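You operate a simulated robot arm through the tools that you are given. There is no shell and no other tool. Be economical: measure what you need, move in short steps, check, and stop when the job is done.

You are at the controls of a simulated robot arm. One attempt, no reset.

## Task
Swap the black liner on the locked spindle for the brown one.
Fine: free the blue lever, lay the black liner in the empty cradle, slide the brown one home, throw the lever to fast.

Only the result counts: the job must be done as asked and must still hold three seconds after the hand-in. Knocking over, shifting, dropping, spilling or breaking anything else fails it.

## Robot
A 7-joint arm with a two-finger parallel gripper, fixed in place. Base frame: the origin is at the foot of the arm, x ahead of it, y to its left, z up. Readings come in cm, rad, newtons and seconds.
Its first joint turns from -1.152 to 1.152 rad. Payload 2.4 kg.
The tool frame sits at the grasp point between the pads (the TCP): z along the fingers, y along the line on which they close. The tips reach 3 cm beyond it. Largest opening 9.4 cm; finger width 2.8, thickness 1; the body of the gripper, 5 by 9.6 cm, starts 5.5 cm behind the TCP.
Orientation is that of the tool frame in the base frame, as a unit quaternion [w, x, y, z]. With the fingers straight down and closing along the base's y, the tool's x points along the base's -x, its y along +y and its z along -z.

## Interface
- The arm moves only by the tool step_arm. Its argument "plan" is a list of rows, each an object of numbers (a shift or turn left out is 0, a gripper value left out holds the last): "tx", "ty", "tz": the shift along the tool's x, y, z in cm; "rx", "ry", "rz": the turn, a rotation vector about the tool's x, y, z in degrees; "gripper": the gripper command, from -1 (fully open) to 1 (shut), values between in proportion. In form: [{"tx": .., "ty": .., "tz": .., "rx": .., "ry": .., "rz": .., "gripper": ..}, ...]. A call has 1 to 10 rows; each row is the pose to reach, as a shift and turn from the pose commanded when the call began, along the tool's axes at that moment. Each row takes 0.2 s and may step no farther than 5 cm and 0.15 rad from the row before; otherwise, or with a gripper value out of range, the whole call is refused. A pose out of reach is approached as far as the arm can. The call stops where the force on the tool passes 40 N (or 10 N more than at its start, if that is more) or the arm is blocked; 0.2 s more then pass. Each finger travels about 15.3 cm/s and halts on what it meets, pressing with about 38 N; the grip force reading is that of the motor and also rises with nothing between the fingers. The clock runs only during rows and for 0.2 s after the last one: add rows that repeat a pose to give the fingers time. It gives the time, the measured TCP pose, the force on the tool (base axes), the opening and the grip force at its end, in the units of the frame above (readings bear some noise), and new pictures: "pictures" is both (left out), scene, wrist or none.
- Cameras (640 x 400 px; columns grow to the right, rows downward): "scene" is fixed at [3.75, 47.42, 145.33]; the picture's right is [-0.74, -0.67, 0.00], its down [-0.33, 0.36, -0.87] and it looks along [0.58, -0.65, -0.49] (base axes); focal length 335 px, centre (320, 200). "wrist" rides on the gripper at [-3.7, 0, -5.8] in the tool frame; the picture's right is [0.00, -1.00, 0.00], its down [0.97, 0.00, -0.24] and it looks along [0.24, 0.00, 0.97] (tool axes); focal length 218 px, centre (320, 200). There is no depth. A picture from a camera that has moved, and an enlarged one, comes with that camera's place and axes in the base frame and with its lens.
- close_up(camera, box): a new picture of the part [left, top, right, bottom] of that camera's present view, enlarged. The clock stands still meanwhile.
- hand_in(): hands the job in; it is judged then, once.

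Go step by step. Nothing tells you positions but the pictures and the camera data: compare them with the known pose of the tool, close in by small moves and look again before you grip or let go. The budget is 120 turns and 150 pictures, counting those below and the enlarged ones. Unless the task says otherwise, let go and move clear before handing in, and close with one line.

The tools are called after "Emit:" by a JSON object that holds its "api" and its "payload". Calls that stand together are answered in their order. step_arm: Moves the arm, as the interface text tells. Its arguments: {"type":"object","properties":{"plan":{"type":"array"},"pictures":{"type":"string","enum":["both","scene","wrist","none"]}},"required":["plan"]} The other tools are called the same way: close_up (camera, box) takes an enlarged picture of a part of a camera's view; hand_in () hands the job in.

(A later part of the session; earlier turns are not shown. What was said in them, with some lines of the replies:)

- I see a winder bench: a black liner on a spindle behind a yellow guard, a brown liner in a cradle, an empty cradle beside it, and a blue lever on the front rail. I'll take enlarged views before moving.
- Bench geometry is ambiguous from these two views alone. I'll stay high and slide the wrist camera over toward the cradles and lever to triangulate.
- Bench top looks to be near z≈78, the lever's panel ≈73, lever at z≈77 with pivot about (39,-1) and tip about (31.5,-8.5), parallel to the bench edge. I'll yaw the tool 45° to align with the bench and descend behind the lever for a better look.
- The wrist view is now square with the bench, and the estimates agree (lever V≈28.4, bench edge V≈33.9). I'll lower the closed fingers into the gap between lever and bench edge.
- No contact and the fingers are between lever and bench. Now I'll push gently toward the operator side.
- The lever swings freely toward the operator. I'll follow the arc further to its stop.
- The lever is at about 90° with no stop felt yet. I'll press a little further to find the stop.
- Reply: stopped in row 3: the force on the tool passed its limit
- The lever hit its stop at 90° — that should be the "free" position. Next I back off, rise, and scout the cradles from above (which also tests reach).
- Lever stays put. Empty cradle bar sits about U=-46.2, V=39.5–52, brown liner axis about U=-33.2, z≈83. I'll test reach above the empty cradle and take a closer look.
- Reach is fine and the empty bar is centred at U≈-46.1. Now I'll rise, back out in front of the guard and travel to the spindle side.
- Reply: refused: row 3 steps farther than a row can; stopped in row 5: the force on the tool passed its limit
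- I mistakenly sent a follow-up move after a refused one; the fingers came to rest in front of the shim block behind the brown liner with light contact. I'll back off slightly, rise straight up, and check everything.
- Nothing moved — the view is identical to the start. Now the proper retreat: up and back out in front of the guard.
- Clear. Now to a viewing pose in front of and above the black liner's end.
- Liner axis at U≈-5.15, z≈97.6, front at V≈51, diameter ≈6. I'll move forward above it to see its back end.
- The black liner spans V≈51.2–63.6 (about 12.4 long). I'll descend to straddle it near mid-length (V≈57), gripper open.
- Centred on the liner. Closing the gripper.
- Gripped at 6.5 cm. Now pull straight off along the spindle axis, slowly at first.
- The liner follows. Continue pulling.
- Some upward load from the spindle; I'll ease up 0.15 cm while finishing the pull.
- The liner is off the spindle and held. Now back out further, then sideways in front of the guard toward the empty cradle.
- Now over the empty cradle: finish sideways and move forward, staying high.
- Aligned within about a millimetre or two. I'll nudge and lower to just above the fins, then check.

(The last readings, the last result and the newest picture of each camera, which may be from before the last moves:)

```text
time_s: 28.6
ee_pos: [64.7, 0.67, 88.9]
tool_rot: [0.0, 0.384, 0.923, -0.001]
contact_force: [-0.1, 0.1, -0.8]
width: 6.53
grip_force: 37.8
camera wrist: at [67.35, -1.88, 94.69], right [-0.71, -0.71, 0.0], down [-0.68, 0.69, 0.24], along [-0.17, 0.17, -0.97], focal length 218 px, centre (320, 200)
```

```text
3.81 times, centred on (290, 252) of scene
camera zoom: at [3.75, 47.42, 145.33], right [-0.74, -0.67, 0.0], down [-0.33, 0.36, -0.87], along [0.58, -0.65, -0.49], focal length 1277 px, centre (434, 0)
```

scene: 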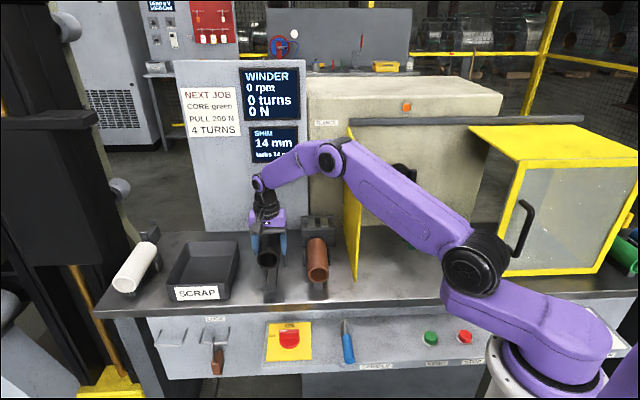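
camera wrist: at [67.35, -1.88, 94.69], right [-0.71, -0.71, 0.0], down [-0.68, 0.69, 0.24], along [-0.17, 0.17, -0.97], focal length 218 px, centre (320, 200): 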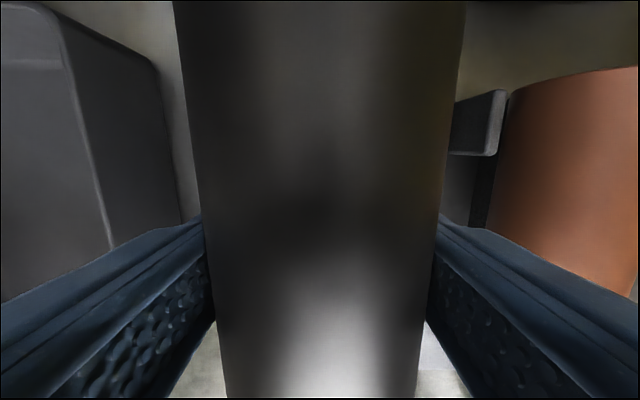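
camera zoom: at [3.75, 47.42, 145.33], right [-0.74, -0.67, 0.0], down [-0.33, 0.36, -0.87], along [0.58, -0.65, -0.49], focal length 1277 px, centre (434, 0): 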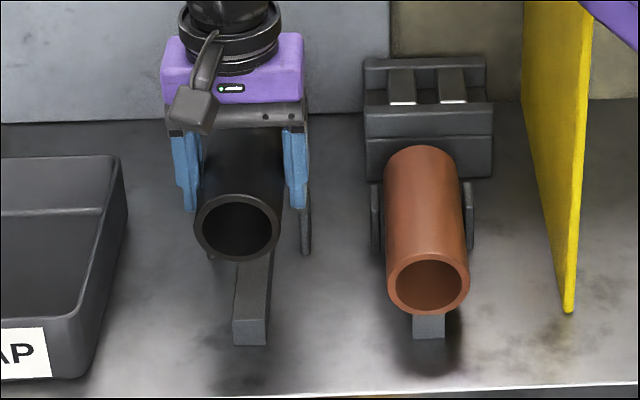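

Projection shows the liner about 1.5 mm left of the bar; I'll correct that and lower toward the bar.

Emit:
{"api": "step_arm", "payload": {"plan": [{"ty": -0.15}, {"ty": -0.15, "tz": 1.3}, {"ty": -0.15, "tz": 2.6}, {"ty": -0.15, "tz": 3.6}, {"ty": -0.15, "tz": 4.4}], "pictures": "none"}}

Emit:
{"api": "close_up", "payload": {"camera": "scene", "box": [230, 200, 350, 305]}}

Emit:
{"api": "close_up", "payload": {"camera": "wrist", "box": [0, 0, 640, 400]}}

```text
time_s: 29.8
ee_pos: [64.59, 0.55, 84.37]
tool_rot: [0.0, 0.384, 0.923, -0.002]
contact_force: [0.4, 0.4, -0.6]
width: 6.26
grip_force: 38.0
```

```text
3.81 times, centred on (290, 252) of scene
camera zoom: at [3.75, 47.42, 145.33], right [-0.74, -0.67, 0.0], down [-0.33, 0.36, -0.87], along [0.58, -0.65, -0.49], focal length 1277 px, centre (434, 0)
```

zoom: 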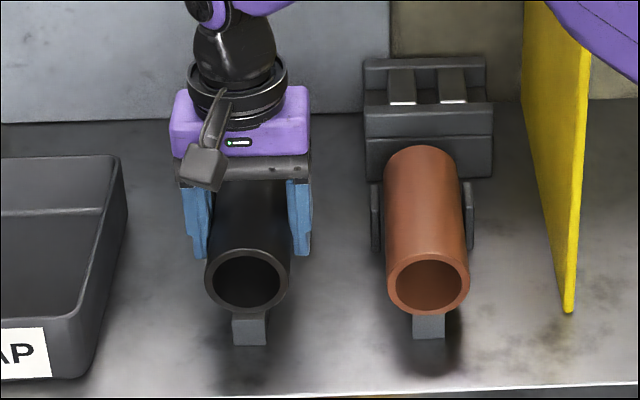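

```text
1.00 times, centred on (320, 200) of wrist
camera zoom: at [67.26, -2.03, 90.18], right [-0.71, -0.71, 0.0], down [-0.68, 0.69, 0.24], along [-0.17, 0.17, -0.97], focal length 218 px, centre (320, 200)
```

zoom: 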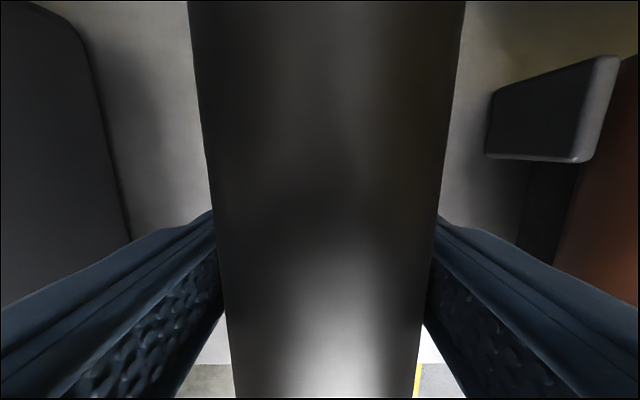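

The grip width shrank to 6.26, so the liner seems to have touched the cradle and slid slightly in the pads. I'll probe 3 mm lower to confirm that it is supported.

Emit:
{"api": "step_arm", "payload": {"plan": [{"tz": 0.15}, {"tz": 0.3}, {"tz": 0.3}], "pictures": "none"}}

Emit:
{"api": "close_up", "payload": {"camera": "scene", "box": [230, 200, 350, 305]}}

```text
time_s: 30.6
ee_pos: [64.66, 0.38, 84.15]
tool_rot: [0.0, 0.383, 0.924, -0.002]
contact_force: [-0.2, 0.0, 0.0]
width: 6.26
grip_force: 37.8
```

```text
3.81 times, centred on (290, 252) of scene
camera zoom: at [3.75, 47.42, 145.33], right [-0.74, -0.67, 0.0], down [-0.33, 0.36, -0.87], along [0.58, -0.65, -0.49], focal length 1277 px, centre (434, 0)
```

zoom: 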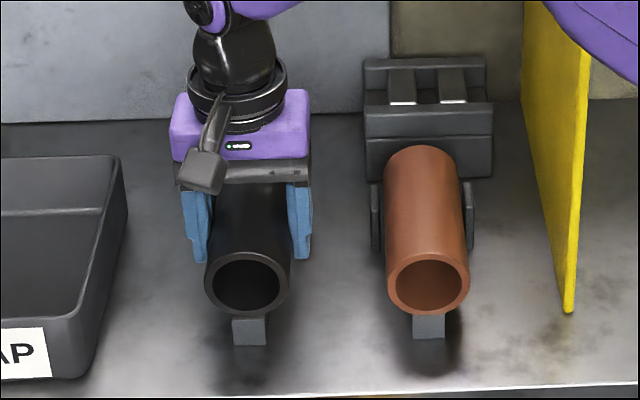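

Still no load on the tool. I'll lower in small steps until contact force or the view shows seating.

Emit:
{"api": "step_arm", "payload": {"plan": [{"tz": 0.2}, {"tz": 0.4}, {"tz": 0.4}], "pictures": "none"}}

Emit:
{"api": "close_up", "payload": {"camera": "scene", "box": [240, 220, 320, 300]}}

```text
time_s: 31.4
ee_pos: [64.66, 0.41, 83.74]
tool_rot: [-0.001, 0.383, 0.924, -0.001]
contact_force: [-3.9, -1.0, 11.1]
width: 6.28
grip_force: 37.7
```

```text
5.00 times, centred on (280, 260) of scene
camera zoom: at [3.72, 47.42, 145.33], right [-0.74, -0.67, 0.0], down [-0.33, 0.36, -0.87], along [0.58, -0.65, -0.49], focal length 1676 px, centre (520, -100)
```

zoom: 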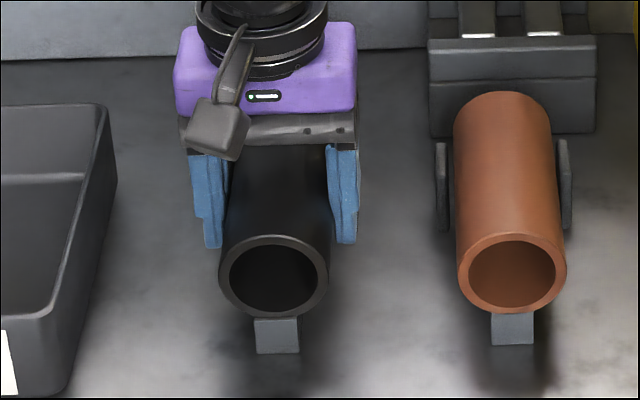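

Contact force rose to 11 N and the liner rests on the bar like the brown one. Releasing.

Emit:
{"api": "step_arm", "payload": {"plan": [{"gripper": -0.5}, {"gripper": -0.7}, {"gripper": -0.9}], "pictures": "wrist"}}

Emit:
{"api": "close_up", "payload": {"camera": "scene", "box": [240, 220, 320, 300]}}

```text
time_s: 32.2
ee_pos: [64.76, 0.4, 83.74]
tool_rot: [0.0, 0.384, 0.923, -0.001]
contact_force: [-0.7, 0.5, -0.3]
width: 8.92
grip_force: 0.0
camera wrist: at [67.27, -2.01, 89.5], right [-0.71, -0.71, 0.0], down [-0.68, 0.69, 0.24], along [-0.17, 0.17, -0.97], focal length 218 px, centre (320, 200)
```

wrist: 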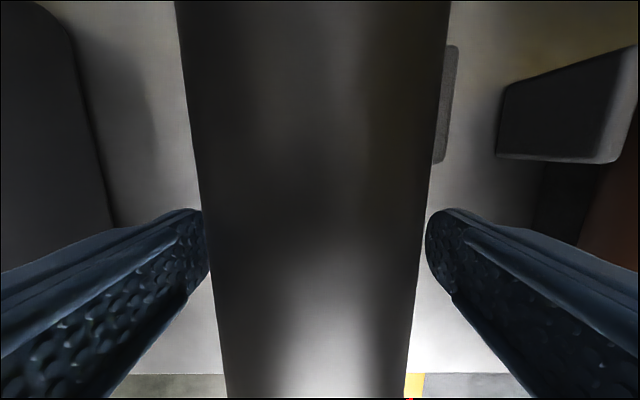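

```text
5.00 times, centred on (280, 260) of scene
camera zoom: at [3.75, 47.42, 145.33], right [-0.74, -0.67, 0.0], down [-0.33, 0.36, -0.87], along [0.58, -0.65, -0.49], focal length 1676 px, centre (520, -100)
```

zoom: 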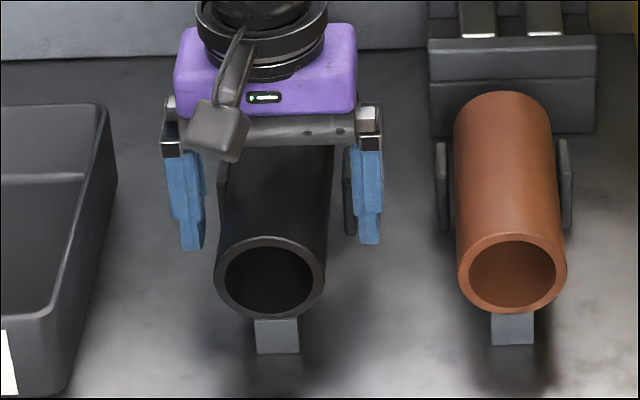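

The black liner rests on the bar between the fins. I'll rise straight up clear of it and check that it stays.

Emit:
{"api": "step_arm", "payload": {"plan": [{"tz": -1, "gripper": -1}, {"tz": -3}, {"tz": -6}, {"tz": -10}, {"tz": -14}]}}

Emit:
{"api": "close_up", "payload": {"camera": "scene", "box": [240, 220, 320, 300]}}

```text
time_s: 33.4
ee_pos: [64.53, 0.47, 97.74]
tool_rot: [-0.001, 0.384, 0.923, -0.002]
contact_force: [0.2, -0.4, -0.8]
width: 9.42
grip_force: 0.1
camera wrist: at [67.08, -1.94, 103.53], right [-0.71, -0.7, 0.0], down [-0.68, 0.69, 0.24], along [-0.17, 0.17, -0.97], focal length 218 px, centre (320, 200)
```

scene: 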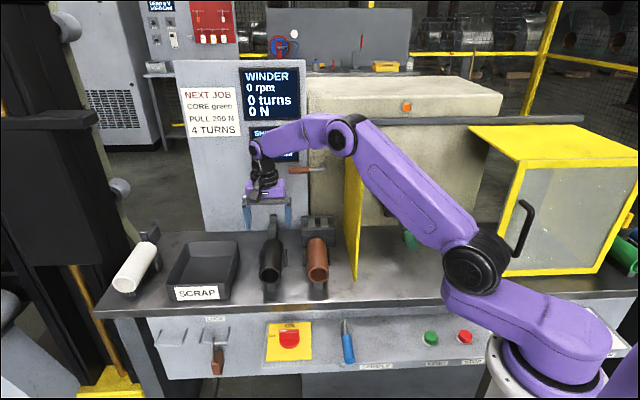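
wrist: 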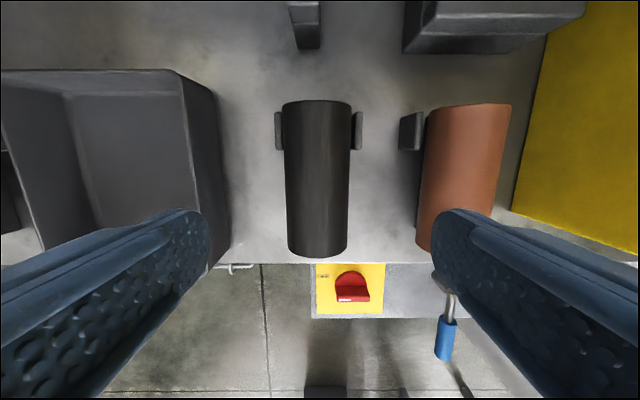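

```text
5.00 times, centred on (280, 260) of scene
camera zoom: at [3.75, 47.42, 145.33], right [-0.74, -0.67, 0.0], down [-0.33, 0.36, -0.87], along [0.58, -0.65, -0.49], focal length 1676 px, centre (520, -100)
```

zoom: 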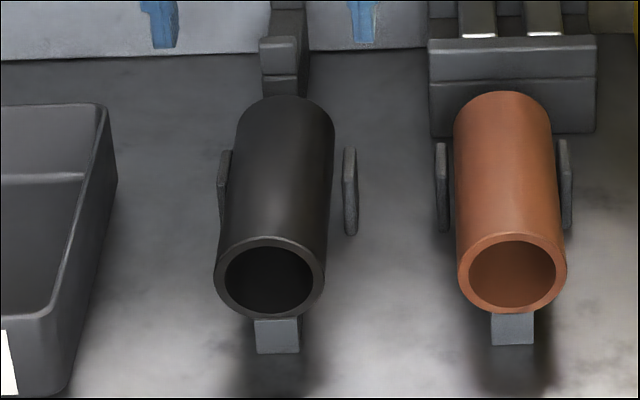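

Black is well seated between the fins. Now over to the brown liner, staying at this height.

Emit:
{"api": "step_arm", "payload": {"plan": [{"ty": -4.5}, {"ty": -9, "tx": 0.1}, {"ty": -13.1, "tx": 0.2}], "pictures": "wrist"}}

```text
time_s: 34.2
ee_pos: [55.26, -8.49, 97.47]
tool_rot: [0.0, 0.385, 0.923, -0.001]
contact_force: [-0.2, -0.1, 0.3]
width: 9.42
grip_force: 0.1
camera wrist: at [57.81, -10.8, 103.31], right [-0.71, -0.7, 0.0], down [-0.68, 0.69, 0.24], along [-0.17, 0.17, -0.97], focal length 218 px, centre (320, 200)
```

wrist: 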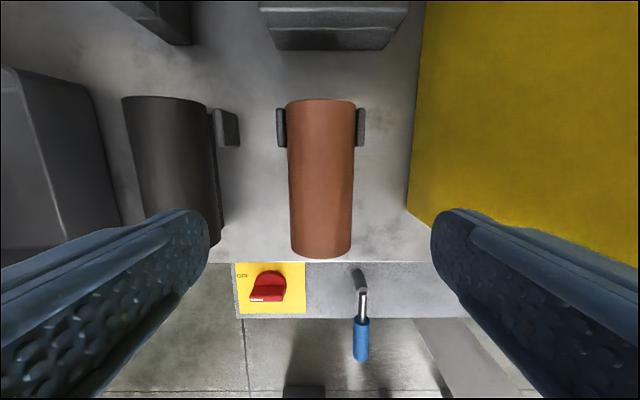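

Brown liner is centred under the gripper (offset ~1 mm). Descending to straddle it at the same relative height as the black one.

Emit:
{"api": "step_arm", "payload": {"plan": [{"ty": -0.1, "rz": -0.25}, {"ty": -0.1, "tz": 4, "rz": -0.25}, {"ty": -0.1, "tz": 8, "rz": -0.25}, {"ty": -0.1, "tz": 11, "rz": -0.25}, {"ty": -0.1, "tz": 13, "rz": -0.25}, {"ty": -0.1, "tz": 13.8, "rz": -0.25}]}}

```text
time_s: 35.6
ee_pos: [55.11, -8.83, 83.82]
tool_rot: [0.001, 0.382, 0.924, -0.001]
contact_force: [0.1, 0.3, 0.3]
width: 9.42
grip_force: 0.0
camera wrist: at [57.86, -11.12, 89.6], right [-0.71, -0.71, 0.0], down [-0.69, 0.69, 0.24], along [-0.17, 0.17, -0.97], focal length 218 px, centre (320, 200)
```

scene: 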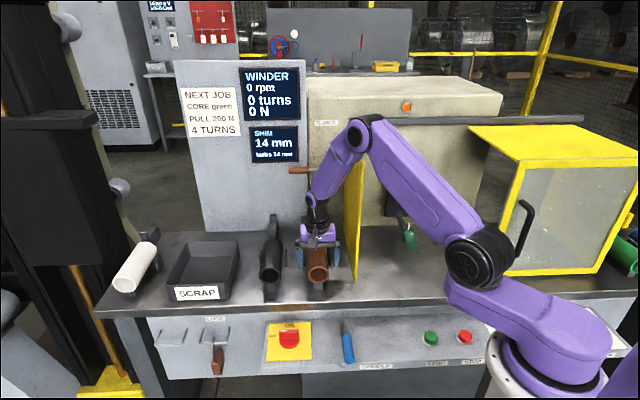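
wrist: 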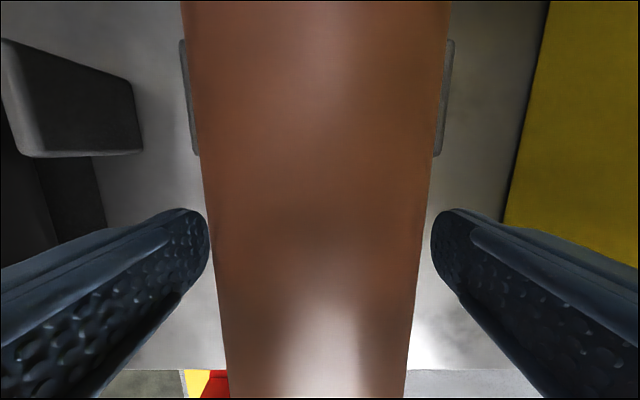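

Slightly lower by 1.5 mm and nudge left, then close.

Emit:
{"api": "step_arm", "payload": {"plan": [{"tz": 0.15, "ty": 0.08}, {"tz": 0.15, "ty": 0.08, "gripper": 1}, {"tz": 0.15, "ty": 0.08, "gripper": 1}, {"tz": 0.15, "ty": 0.08, "gripper": 1}]}}

```text
time_s: 36.6
ee_pos: [55.22, -8.6, 83.73]
tool_rot: [0.0, 0.382, 0.924, -0.001]
contact_force: [-2.8, 0.0, 10.1]
width: 6.13
grip_force: 37.9
camera wrist: at [57.87, -11.07, 89.54], right [-0.71, -0.71, 0.0], down [-0.69, 0.69, 0.24], along [-0.17, 0.17, -0.97], focal length 218 px, centre (320, 200)
```

scene: 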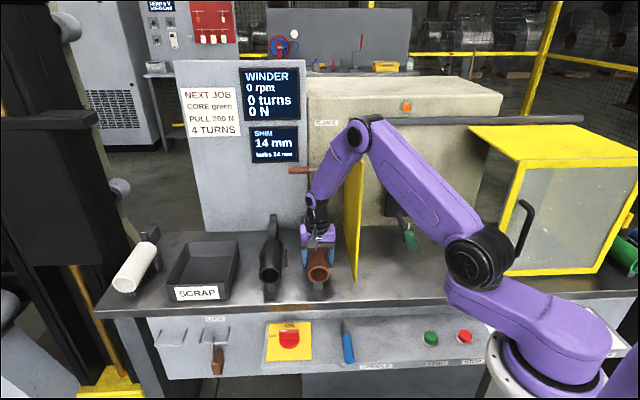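
wrist: 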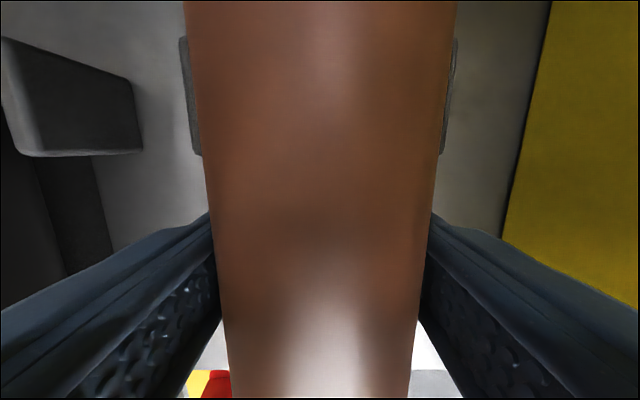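

Width 6.13 plus an upward reaction suggests I'm gripping above the axis. I'll reopen and take it about 8 mm lower for a secure grip at the axis.

Emit:
{"api": "step_arm", "payload": {"plan": [{"gripper": -0.7}, {"gripper": -0.9}, {"tz": 0.4, "gripper": -0.9}, {"tz": 0.8}, {"tz": 0.8}], "pictures": "wrist"}}

```text
time_s: 37.8
ee_pos: [55.09, -8.69, 82.94]
tool_rot: [0.0, 0.382, 0.924, 0.0]
contact_force: [0.4, 0.2, -0.6]
width: 8.9
grip_force: 0.1
camera wrist: at [57.87, -11.1, 88.69], right [-0.71, -0.71, 0.0], down [-0.69, 0.69, 0.24], along [-0.17, 0.17, -0.97], focal length 218 px, centre (320, 200)
```

wrist: 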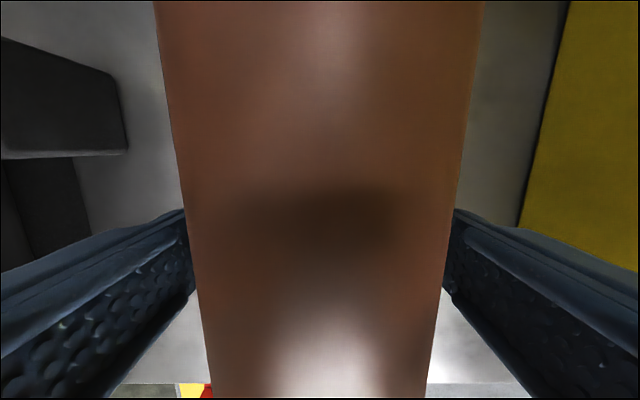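

Emit:
{"api": "step_arm", "payload": {"plan": [{"gripper": 1}, {"gripper": 1}, {"gripper": 1}], "pictures": "wrist"}}

```text
time_s: 38.6
ee_pos: [55.13, -8.63, 82.88]
tool_rot: [0.0, 0.382, 0.924, -0.001]
contact_force: [1.0, -0.3, 0.4]
width: 6.52
grip_force: 37.6
camera wrist: at [57.86, -11.1, 88.69], right [-0.71, -0.71, 0.0], down [-0.69, 0.69, 0.24], along [-0.17, 0.17, -0.97], focal length 218 px, centre (320, 200)
```

wrist: 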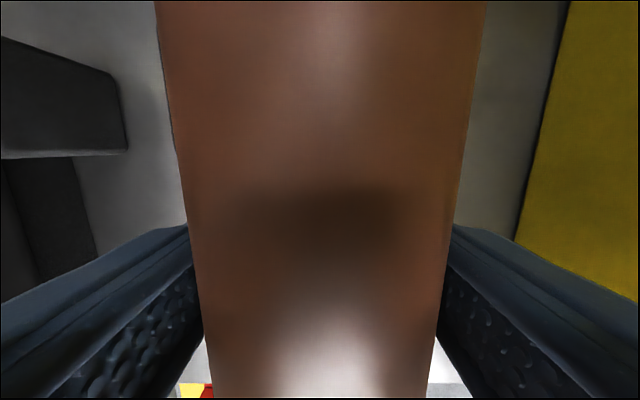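

Good grip: 6.52 wide with no reaction. Lift the brown liner clear and back out in front of the guard.

Emit:
{"api": "step_arm", "payload": {"plan": [{"tz": -1}, {"tz": -4}, {"tz": -8}, {"tz": -12}, {"tz": -14.6, "tx": 1}, {"tz": -14.6, "tx": 5}, {"tz": -14.6, "tx": 9}, {"tz": -14.6, "tx": 13}, {"tz": -14.6, "tx": 17.2}]}}

```text
time_s: 40.6
ee_pos: [42.92, 3.43, 97.51]
tool_rot: [0.001, 0.382, 0.924, -0.001]
contact_force: [-1.3, 0.0, -1.5]
width: 6.52
grip_force: 37.6
camera wrist: at [45.46, 1.08, 103.29], right [-0.71, -0.71, 0.0], down [-0.69, 0.69, 0.24], along [-0.17, 0.17, -0.97], focal length 218 px, centre (320, 200)
```

scene: 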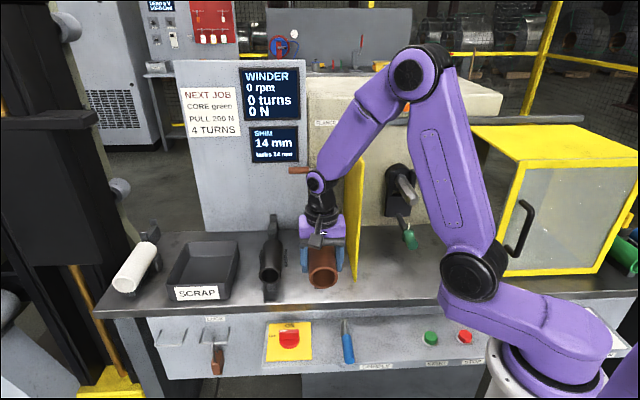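
wrist: 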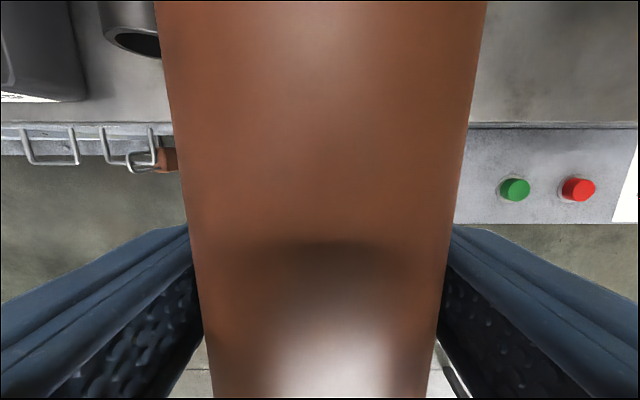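

Brown is held well. Move sideways in front of the guard to the spindle line, and look at the bare spindle.

Emit:
{"api": "step_arm", "payload": {"plan": [{"ty": -4.5}, {"ty": -9}, {"ty": -13.5}, {"ty": -18}, {"ty": -22.5}, {"ty": -26}, {"ty": -27.7}]}}

Emit:
{"api": "close_up", "payload": {"camera": "scene", "box": [360, 130, 480, 265]}}

```text
time_s: 42.2
ee_pos: [23.57, -15.96, 97.65]
tool_rot: [0.0, 0.381, 0.925, 0.0]
contact_force: [0.3, 0.4, -2.1]
width: 6.54
grip_force: 38.4
camera wrist: at [26.08, -18.4, 103.52], right [-0.7, -0.71, 0.0], down [-0.69, 0.68, 0.24], along [-0.17, 0.17, -0.97], focal length 218 px, centre (320, 200)
```

scene: 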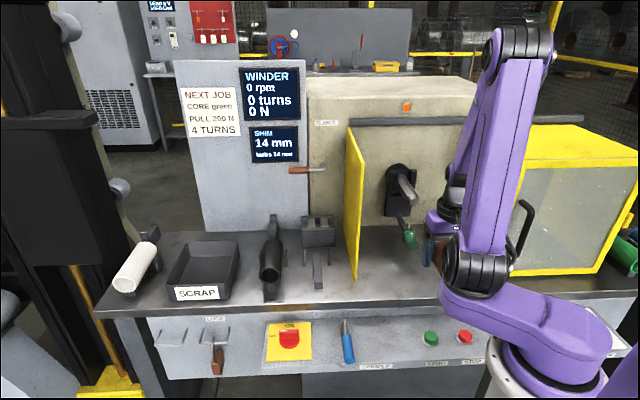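
wrist: 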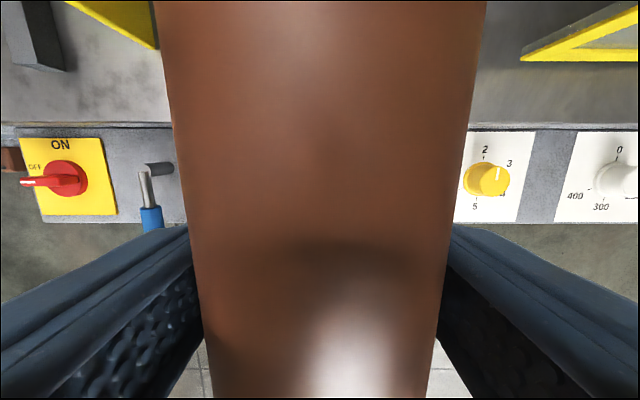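

```text
2.96 times, centred on (420, 198) of scene
camera zoom: at [3.75, 47.42, 145.33], right [-0.74, -0.67, 0.0], down [-0.33, 0.36, -0.87], along [0.58, -0.65, -0.49], focal length 994 px, centre (24, 207)
```

zoom: 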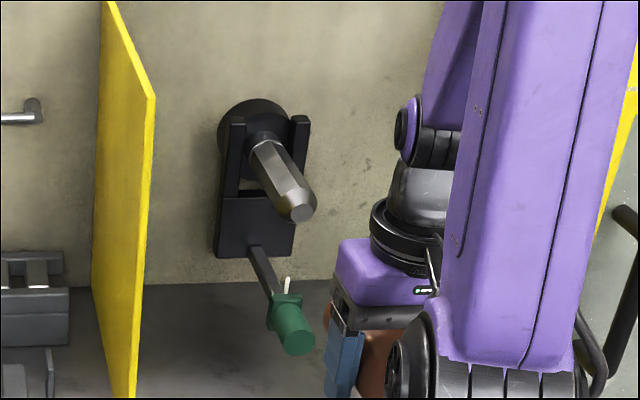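

The spindle has a chamfered nose. By dead reckoning of my commands I need about 2.5 mm sideways and 5 mm lower to be coaxial. I'll approach to just short of the nose and check.

Emit:
{"api": "step_arm", "payload": {"plan": [{"ty": -0.25, "tz": 0.5, "tx": -2}, {"ty": -0.25, "tz": 0.5, "tx": -6}, {"ty": -0.25, "tz": 0.5, "tx": -10}, {"ty": -0.25, "tz": 0.5, "tx": -13}, {"ty": -0.25, "tz": 0.5, "tx": -15.5}]}}

Emit:
{"api": "close_up", "payload": {"camera": "scene", "box": [360, 150, 470, 260]}}

```text
time_s: 43.4
ee_pos: [34.3, -27.38, 97.05]
tool_rot: [0.0, 0.382, 0.924, -0.001]
contact_force: [0.0, 0.2, -1.4]
width: 6.52
grip_force: 37.6
camera wrist: at [36.85, -29.84, 102.81], right [-0.71, -0.71, 0.0], down [-0.69, 0.69, 0.24], along [-0.17, 0.17, -0.97], focal length 218 px, centre (320, 200)
```

scene: 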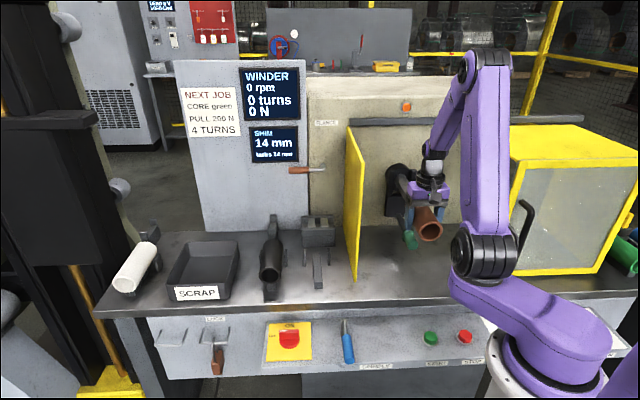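
wrist: 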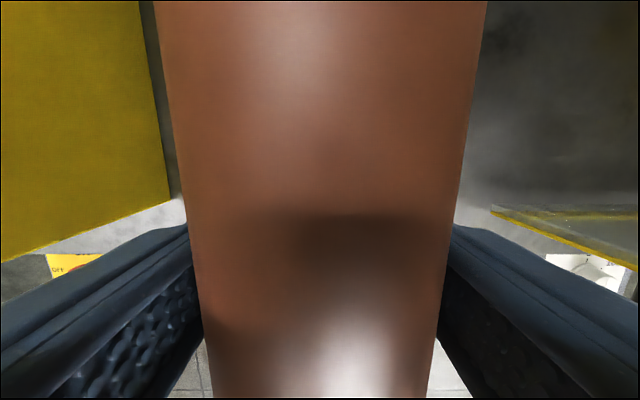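

```text
3.64 times, centred on (415, 205) of scene
camera zoom: at [3.75, 47.42, 145.33], right [-0.74, -0.67, 0.0], down [-0.33, 0.36, -0.87], along [0.58, -0.65, -0.49], focal length 1219 px, centre (-26, 182)
```

zoom: 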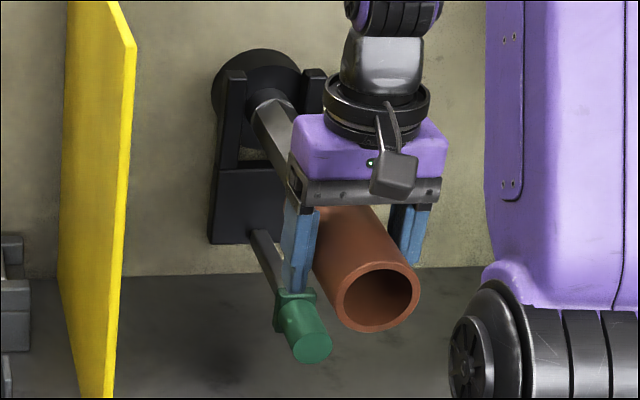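

The liner's end projects onto the spindle axis within about 2 mm. I'll feed it forward slowly onto the nose, watching forces.

Emit:
{"api": "step_arm", "payload": {"plan": [{"tx": -0.8, "tz": -0.1}, {"tx": -1.6, "tz": -0.1}, {"tx": -2.3, "tz": -0.1}, {"tx": -3, "tz": -0.1}, {"tx": -3.6, "tz": -0.1}], "pictures": "none"}}

Emit:
{"api": "close_up", "payload": {"camera": "scene", "box": [360, 150, 470, 260]}}

```text
time_s: 44.6
ee_pos: [36.88, -29.71, 97.33]
tool_rot: [0.001, 0.382, 0.924, -0.001]
contact_force: [-0.1, -0.2, -1.6]
width: 6.52
grip_force: 38.0
```

```text
3.64 times, centred on (415, 205) of scene
camera zoom: at [3.75, 47.42, 145.33], right [-0.74, -0.67, 0.0], down [-0.33, 0.36, -0.87], along [0.58, -0.65, -0.49], focal length 1219 px, centre (-26, 182)
```

zoom: 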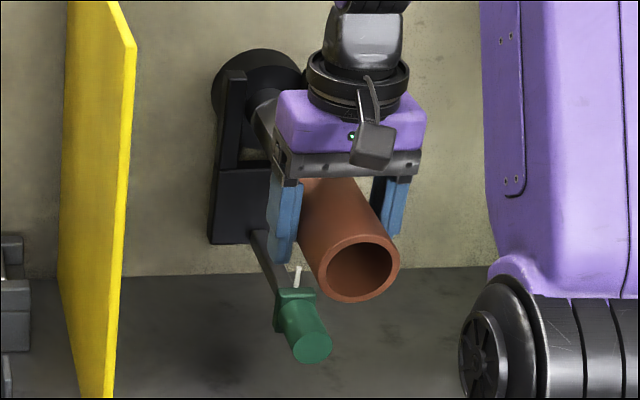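

Emit:
{"api": "step_arm", "payload": {"plan": [{"tx": -0.8}, {"tx": -1.6}, {"tx": -2.4}, {"tx": -3.2}, {"tx": -4}], "pictures": "none"}}

Emit:
{"api": "close_up", "payload": {"camera": "scene", "box": [370, 150, 450, 230]}}

```text
time_s: 45.8
ee_pos: [39.65, -32.55, 97.33]
tool_rot: [-0.001, 0.381, 0.925, 0.0]
contact_force: [-0.2, -0.1, -2.2]
width: 6.56
grip_force: 38.2
```

```text
5.00 times, centred on (410, 190) of scene
camera zoom: at [3.75, 47.42, 145.33], right [-0.74, -0.67, 0.0], down [-0.33, 0.36, -0.87], along [0.58, -0.65, -0.49], focal length 1676 px, centre (-130, 250)
```

zoom: 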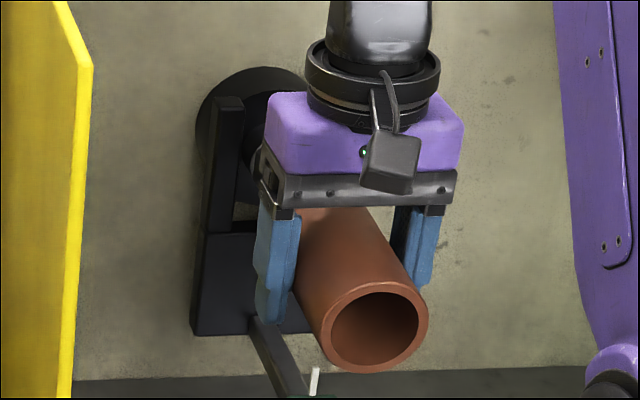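

No side load; the liner is sliding on. Continue.

Emit:
{"api": "step_arm", "payload": {"plan": [{"tx": -0.9}, {"tx": -1.8}, {"tx": -2.7}, {"tx": -3.6}, {"tx": -4.5}], "pictures": "wrist"}}

Emit:
{"api": "close_up", "payload": {"camera": "scene", "box": [370, 150, 450, 230]}}

```text
time_s: 47.0
ee_pos: [42.86, -35.88, 97.42]
tool_rot: [0.0, 0.382, 0.924, -0.001]
contact_force: [-2.9, 2.8, 13.2]
width: 6.52
grip_force: 38.0
camera wrist: at [45.5, -38.29, 103.14], right [-0.71, -0.71, 0.0], down [-0.69, 0.69, 0.24], along [-0.17, 0.17, -0.97], focal length 218 px, centre (320, 200)
```

wrist: 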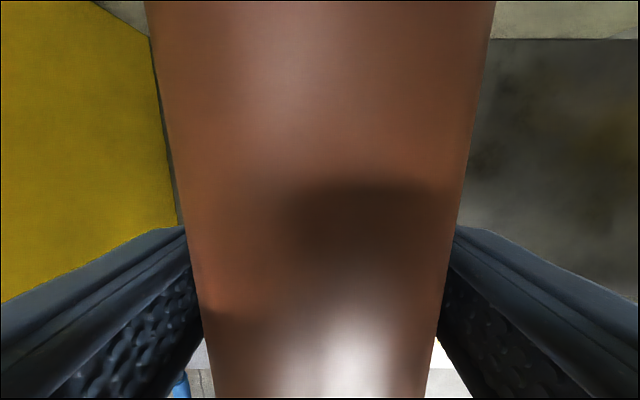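

```text
5.00 times, centred on (410, 190) of scene
camera zoom: at [3.72, 47.45, 145.32], right [-0.74, -0.67, 0.0], down [-0.33, 0.36, -0.87], along [0.58, -0.65, -0.49], focal length 1676 px, centre (-130, 250)
```

zoom: 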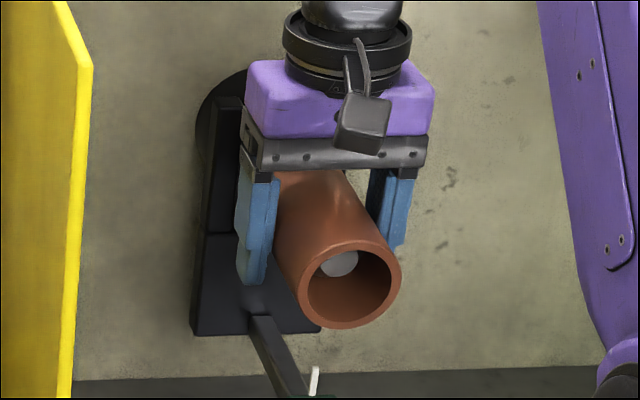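

The spindle is visible inside and the reaction is upward — I'm slightly low. Raise 2.5 mm, then finish the last centimetre.

Emit:
{"api": "step_arm", "payload": {"plan": [{"tz": -0.15}, {"tz": -0.25}, {"tz": -0.25, "tx": -0.5}, {"tz": -0.25, "tx": -1.0}, {"tz": -0.25, "tx": -1.0}], "pictures": "wrist"}}

Emit:
{"api": "close_up", "payload": {"camera": "scene", "box": [370, 150, 450, 230]}}

```text
time_s: 48.2
ee_pos: [43.67, -36.62, 97.47]
tool_rot: [0.0, 0.382, 0.924, -0.001]
contact_force: [-0.1, 0.7, -0.8]
width: 6.51
grip_force: 38.2
camera wrist: at [46.24, -38.93, 103.24], right [-0.71, -0.71, 0.0], down [-0.69, 0.69, 0.24], along [-0.17, 0.17, -0.97], focal length 218 px, centre (320, 200)
```

wrist: 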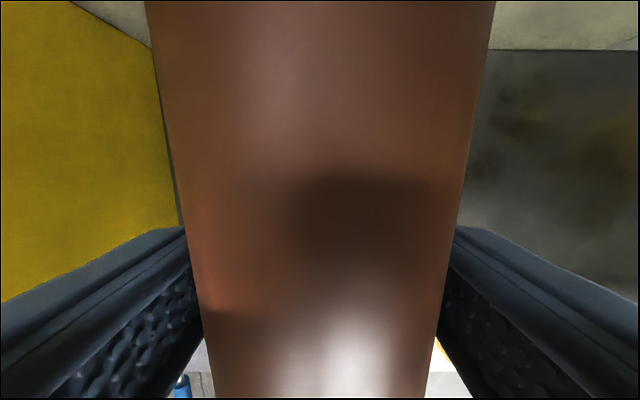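

```text
5.00 times, centred on (410, 190) of scene
camera zoom: at [3.75, 47.42, 145.33], right [-0.74, -0.67, 0.0], down [-0.33, 0.36, -0.87], along [0.58, -0.65, -0.49], focal length 1676 px, centre (-130, 250)
```

zoom: 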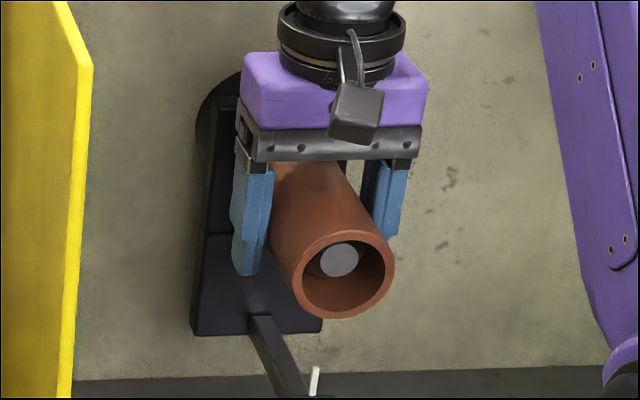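

Force is nil and coaxial now. About half a centimetre left; I'll push in small steps until it meets the shoulder.

Emit:
{"api": "step_arm", "payload": {"plan": [{"tx": -0.2}, {"tx": -0.4}, {"tx": -0.6}, {"tx": -0.6}], "pictures": "none"}}

Emit:
{"api": "close_up", "payload": {"camera": "scene", "box": [370, 150, 450, 230]}}

```text
time_s: 49.2
ee_pos: [44.04, -36.93, 97.51]
tool_rot: [0.0, 0.382, 0.924, -0.001]
contact_force: [0.3, -0.4, -2.2]
width: 6.53
grip_force: 38.4
```

```text
5.00 times, centred on (410, 190) of scene
camera zoom: at [3.75, 47.42, 145.33], right [-0.74, -0.67, 0.0], down [-0.33, 0.36, -0.87], along [0.58, -0.65, -0.49], focal length 1676 px, centre (-130, 250)
```

zoom: 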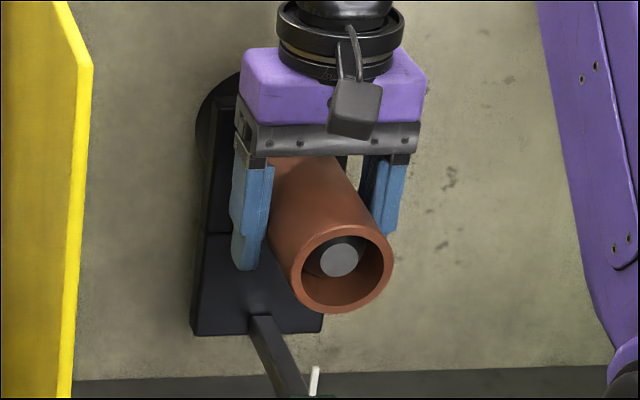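

Emit:
{"api": "step_arm", "payload": {"plan": [{"tx": -0.2}, {"tx": -0.4}, {"tx": -0.6}, {"tx": -0.6}], "pictures": "none"}}

Emit:
{"api": "close_up", "payload": {"camera": "scene", "box": [370, 150, 450, 230]}}

```text
time_s: 50.2
ee_pos: [44.13, -37.07, 97.51]
tool_rot: [-0.008, 0.382, 0.924, 0.003]
contact_force: [-25.0, 22.3, 4.0]
width: 6.54
grip_force: 38.2
```

```text
5.00 times, centred on (410, 190) of scene
camera zoom: at [3.67, 47.49, 145.31], right [-0.74, -0.67, 0.0], down [-0.33, 0.36, -0.87], along [0.58, -0.65, -0.49], focal length 1676 px, centre (-130, 250)
```

zoom: 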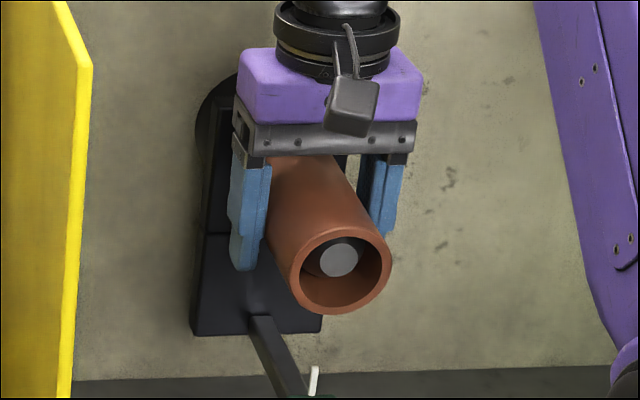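

It met the shoulder (33 N axial) — home. Relax the push, then release and rise straight up.

Emit:
{"api": "step_arm", "payload": {"plan": [{"tx": 0.2}, {"tx": 0.35}, {"tx": 0.35, "gripper": -0.6}, {"tx": 0.35, "gripper": -0.9}, {"tx": 0.35, "gripper": -1}], "pictures": "wrist"}}

Emit:
{"api": "close_up", "payload": {"camera": "scene", "box": [370, 150, 450, 230]}}

```text
time_s: 51.4
ee_pos: [44.16, -37.2, 97.5]
tool_rot: [0.001, 0.382, 0.924, -0.001]
contact_force: [-0.2, -0.4, 0.1]
width: 9.39
grip_force: 0.0
camera wrist: at [46.77, -39.51, 103.28], right [-0.71, -0.71, 0.0], down [-0.69, 0.69, 0.24], along [-0.17, 0.17, -0.97], focal length 218 px, centre (320, 200)
```

wrist: 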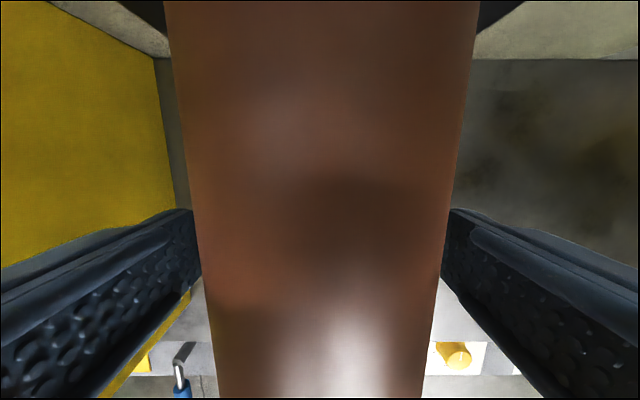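

```text
5.00 times, centred on (410, 190) of scene
camera zoom: at [3.75, 47.42, 145.33], right [-0.74, -0.67, 0.0], down [-0.33, 0.36, -0.87], along [0.58, -0.65, -0.49], focal length 1676 px, centre (-130, 250)
```

zoom: 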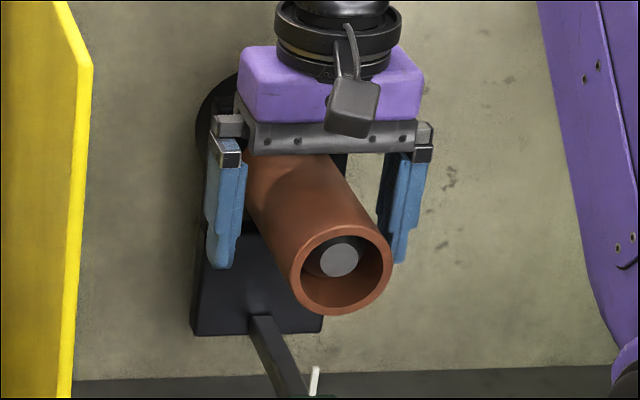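

Released and seated. Rising straight up, then backing off, with a check of the liner.

Emit:
{"api": "step_arm", "payload": {"plan": [{"tz": -2}, {"tz": -6}, {"tz": -10}, {"tz": -14}, {"tz": -14, "tx": 4}, {"tz": -14, "tx": 8}]}}

Emit:
{"api": "close_up", "payload": {"camera": "scene", "box": [370, 150, 450, 230]}}

```text
time_s: 52.8
ee_pos: [38.47, -31.54, 111.47]
tool_rot: [0.0, 0.382, 0.924, -0.001]
contact_force: [-0.1, 0.1, 0.1]
width: 9.41
grip_force: 0.0
camera wrist: at [41.13, -33.97, 117.26], right [-0.71, -0.71, 0.0], down [-0.69, 0.69, 0.24], along [-0.17, 0.17, -0.97], focal length 218 px, centre (320, 200)
```

scene: 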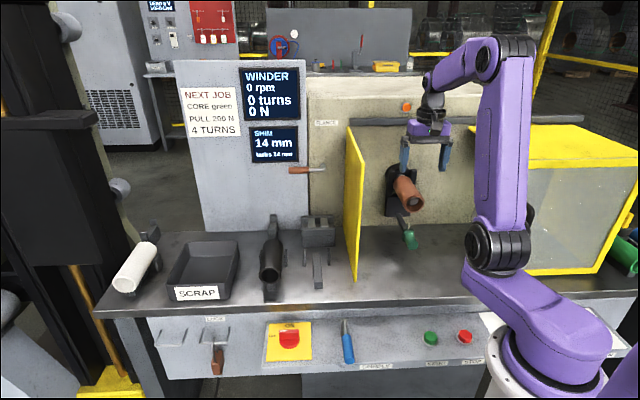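
wrist: 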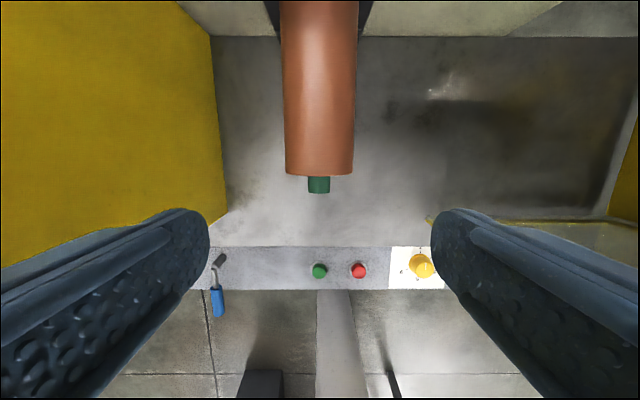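

```text
5.00 times, centred on (410, 190) of scene
camera zoom: at [3.75, 47.42, 145.33], right [-0.74, -0.67, 0.0], down [-0.33, 0.36, -0.87], along [0.58, -0.65, -0.49], focal length 1676 px, centre (-130, 250)
```

zoom: 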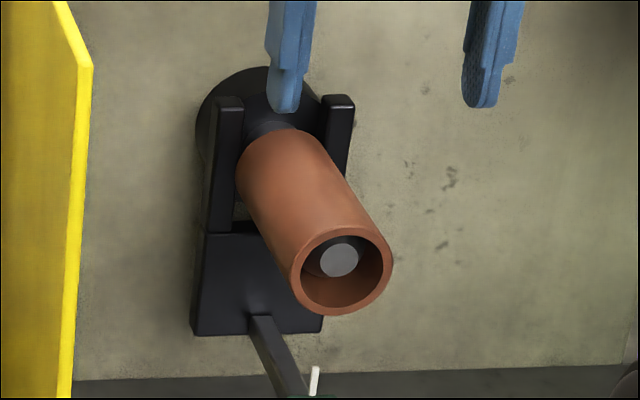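

Brown liner sits home at the same place the black one did. Now to the lever: back out and travel to its outer side with the gripper shut.

Emit:
{"api": "step_arm", "payload": {"plan": [{"tx": 4.5}, {"tx": 9}, {"tx": 13.5}, {"tx": 18}, {"tx": 21.5, "ty": 2, "gripper": 1}, {"tx": 24, "ty": 6}, {"tx": 26, "ty": 10}, {"tx": 28, "ty": 14}, {"tx": 29, "ty": 18.5}, {"tx": 29, "ty": 23}], "pictures": "none"}}

```text
time_s: 55.0
ee_pos: [34.25, 5.37, 111.42]
tool_rot: [0.0, 0.383, 0.924, -0.001]
contact_force: [-0.5, 0.2, 0.2]
width: 0.02
grip_force: 32.9
```

Emit:
{"api": "step_arm", "payload": {"plan": [{"ty": 2.4}, {"ty": 2.4, "tz": 4.5}, {"ty": 2.4, "tz": 9}, {"ty": 2.4, "tz": 13.5}, {"ty": 2.4, "tz": 18}, {"ty": 2.4, "tz": 22}]}}

```text
time_s: 56.4
ee_pos: [35.98, 7.08, 89.27]
tool_rot: [0.0, 0.381, 0.924, -0.001]
contact_force: [0.6, -0.1, -0.4]
width: 0.0
grip_force: 33.1
camera wrist: at [38.57, 4.63, 95.15], right [-0.71, -0.71, 0.0], down [-0.69, 0.69, 0.24], along [-0.17, 0.17, -0.97], focal length 218 px, centre (320, 200)
```

scene: 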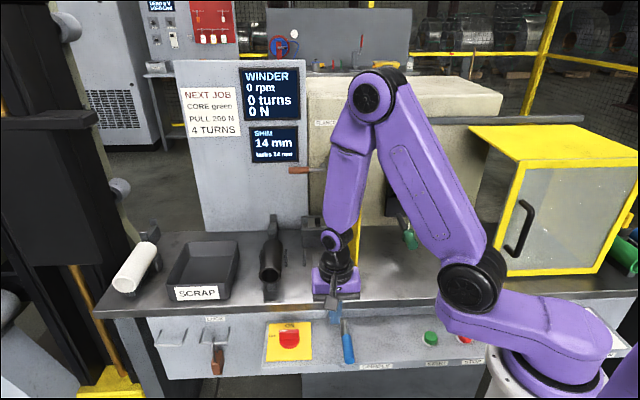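
wrist: 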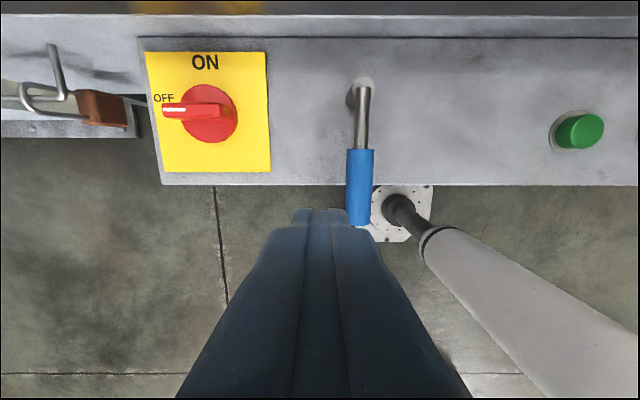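

Lined up outside the handle. Descend to lever height.

Emit:
{"api": "step_arm", "payload": {"plan": [{"tz": 4}, {"tz": 8}, {"tz": 11.4}, {"tz": 11.4, "ty": -0.7}], "pictures": "wrist"}}

```text
time_s: 57.4
ee_pos: [35.41, 6.43, 77.99]
tool_rot: [0.0, 0.382, 0.924, -0.001]
contact_force: [0.2, -0.1, -0.2]
width: 0.0
grip_force: 33.3
camera wrist: at [38.06, 4.07, 83.79], right [-0.71, -0.71, 0.0], down [-0.69, 0.69, 0.24], along [-0.17, 0.17, -0.97], focal length 218 px, centre (320, 200)
```

wrist: 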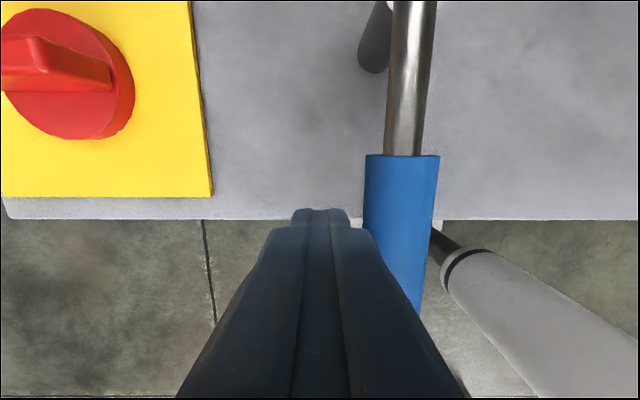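

Now sweep the lever along its arc back toward the fast position.

Emit:
{"api": "step_arm", "payload": {"plan": [{"ty": -1.5, "tx": 0.3}, {"ty": -2.97, "tx": 0.4}, {"ty": -4.4, "tx": 0.2}, {"ty": -5.8, "tx": -0.26}, {"ty": -7.1, "tx": -0.94}, {"ty": -8.26, "tx": -1.83}, {"ty": -9.24, "tx": -2.91}, {"ty": -10.03, "tx": -4.15}]}}

```text
time_s: 59.2
ee_pos: [31.04, -3.56, 77.91]
tool_rot: [0.0, 0.382, 0.924, 0.0]
contact_force: [0.4, 0.5, -0.6]
width: 0.0
grip_force: 32.6
camera wrist: at [33.7, -6.07, 83.78], right [-0.71, -0.71, 0.0], down [-0.69, 0.69, 0.24], along [-0.17, 0.17, -0.97], focal length 218 px, centre (320, 200)
```

scene: 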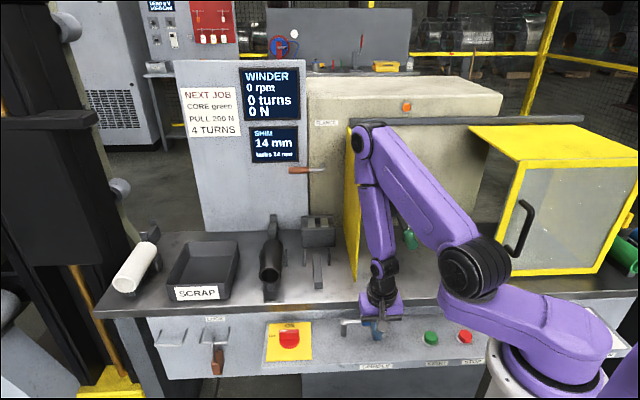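
wrist: 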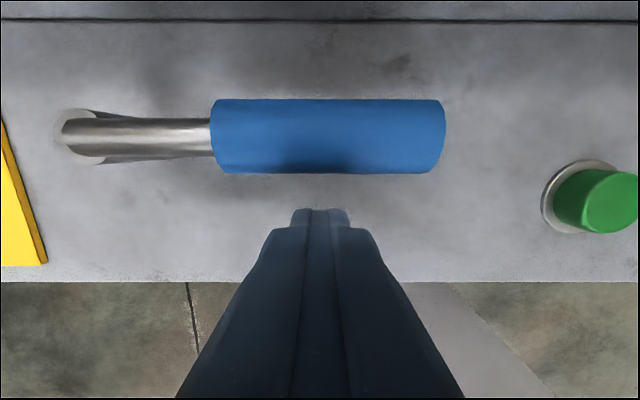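

The lever is back parallel to the bench. I'll press gently to make sure it is against its stop.

Emit:
{"api": "step_arm", "payload": {"plan": [{"tx": -0.5}, {"tx": -1}, {"tx": -1.4}, {"tx": -1.8}, {"tx": -2.2}, {"tx": -2.6}], "pictures": "wrist"}}

```text
time_s: 60.6
ee_pos: [32.05, -4.61, 78.14]
tool_rot: [-0.013, 0.374, 0.927, -0.001]
contact_force: [-1.6, 9.9, 2.6]
width: 0.0
grip_force: 32.8
stopped in row 6: the force on the tool passed its limit (the readings are from after the stop); the commanded pose is now the measured one
camera wrist: at [35.0, -7.07, 83.8], right [-0.69, -0.72, 0.01], down [-0.69, 0.67, 0.26], along [-0.2, 0.17, -0.96], focal length 218 px, centre (320, 200)
```

wrist: 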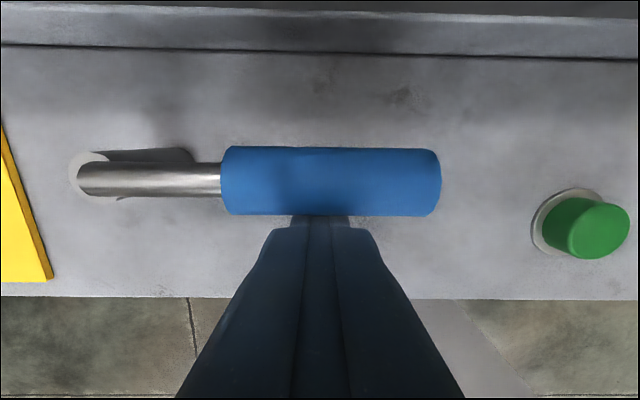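

The lever is firmly against its stop. Back off, rise clear and do a final check.

Emit:
{"api": "step_arm", "payload": {"plan": [{"tx": 1.2}, {"tx": 2.5}, {"tx": 2.5, "tz": -4}, {"tx": 2.5, "tz": -8.5}, {"tx": 2.5, "tz": -13}, {"tx": 2.5, "tz": -17.5}, {"tx": 2.5, "tz": -22}]}}

Emit:
{"api": "close_up", "payload": {"camera": "scene", "box": [230, 170, 470, 370]}}

```text
time_s: 62.2
ee_pos: [31.1, -3.12, 100.14]
tool_rot: [-0.011, 0.376, 0.927, -0.001]
contact_force: [-0.7, -0.4, 0.7]
width: 0.01
grip_force: 33.7
camera wrist: at [33.8, -5.55, 105.83], right [-0.7, -0.72, 0.01], down [-0.69, 0.68, 0.26], along [-0.19, 0.17, -0.97], focal length 218 px, centre (320, 200)
```

scene: 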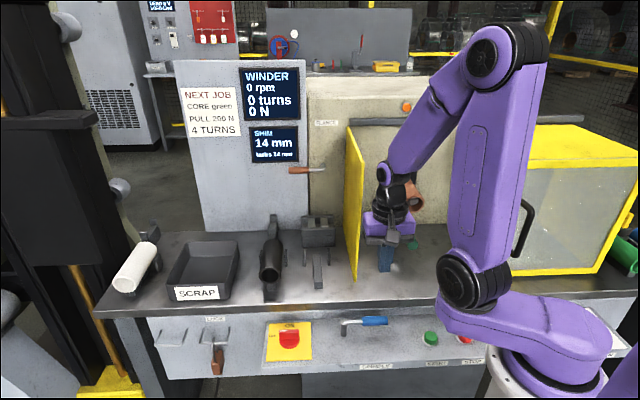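
wrist: 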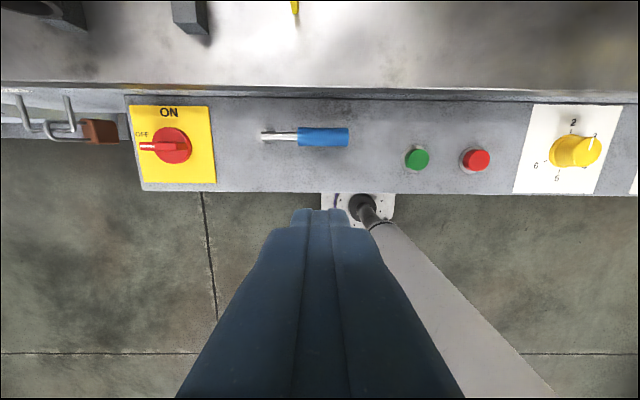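

```text
2.00 times, centred on (350, 270) of scene
camera zoom: at [3.75, 47.42, 145.33], right [-0.74, -0.67, 0.0], down [-0.33, 0.36, -0.87], along [0.58, -0.65, -0.49], focal length 671 px, centre (260, 60)
```

zoom: 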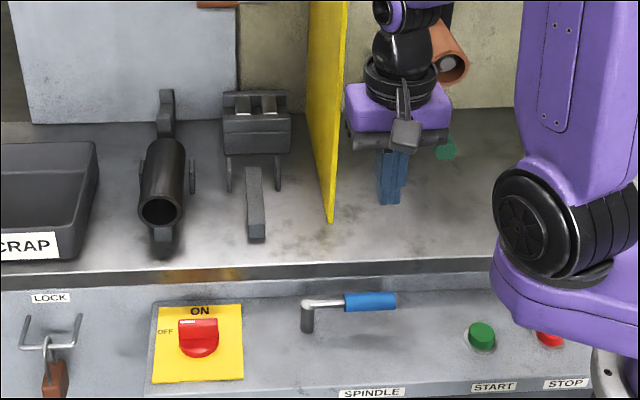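

All is as asked: the brown liner is home on the spindle, the black one is in the formerly empty cradle, the lever is back at fast, and the arm is clear.

Emit:
{"api": "hand_in", "payload": {}}

```text
The job is handed in.
```

The swap is done and handed in: the brown liner is home on the spindle against its shoulder, the black one lies in the cradle that was empty, and the blue lever is back against its stop. I read that starting position as fast, since it has no label. Early on, one wrong move brushed the closed fingers against the rack behind the brown liner; a close-up afterwards showed nothing had shifted.
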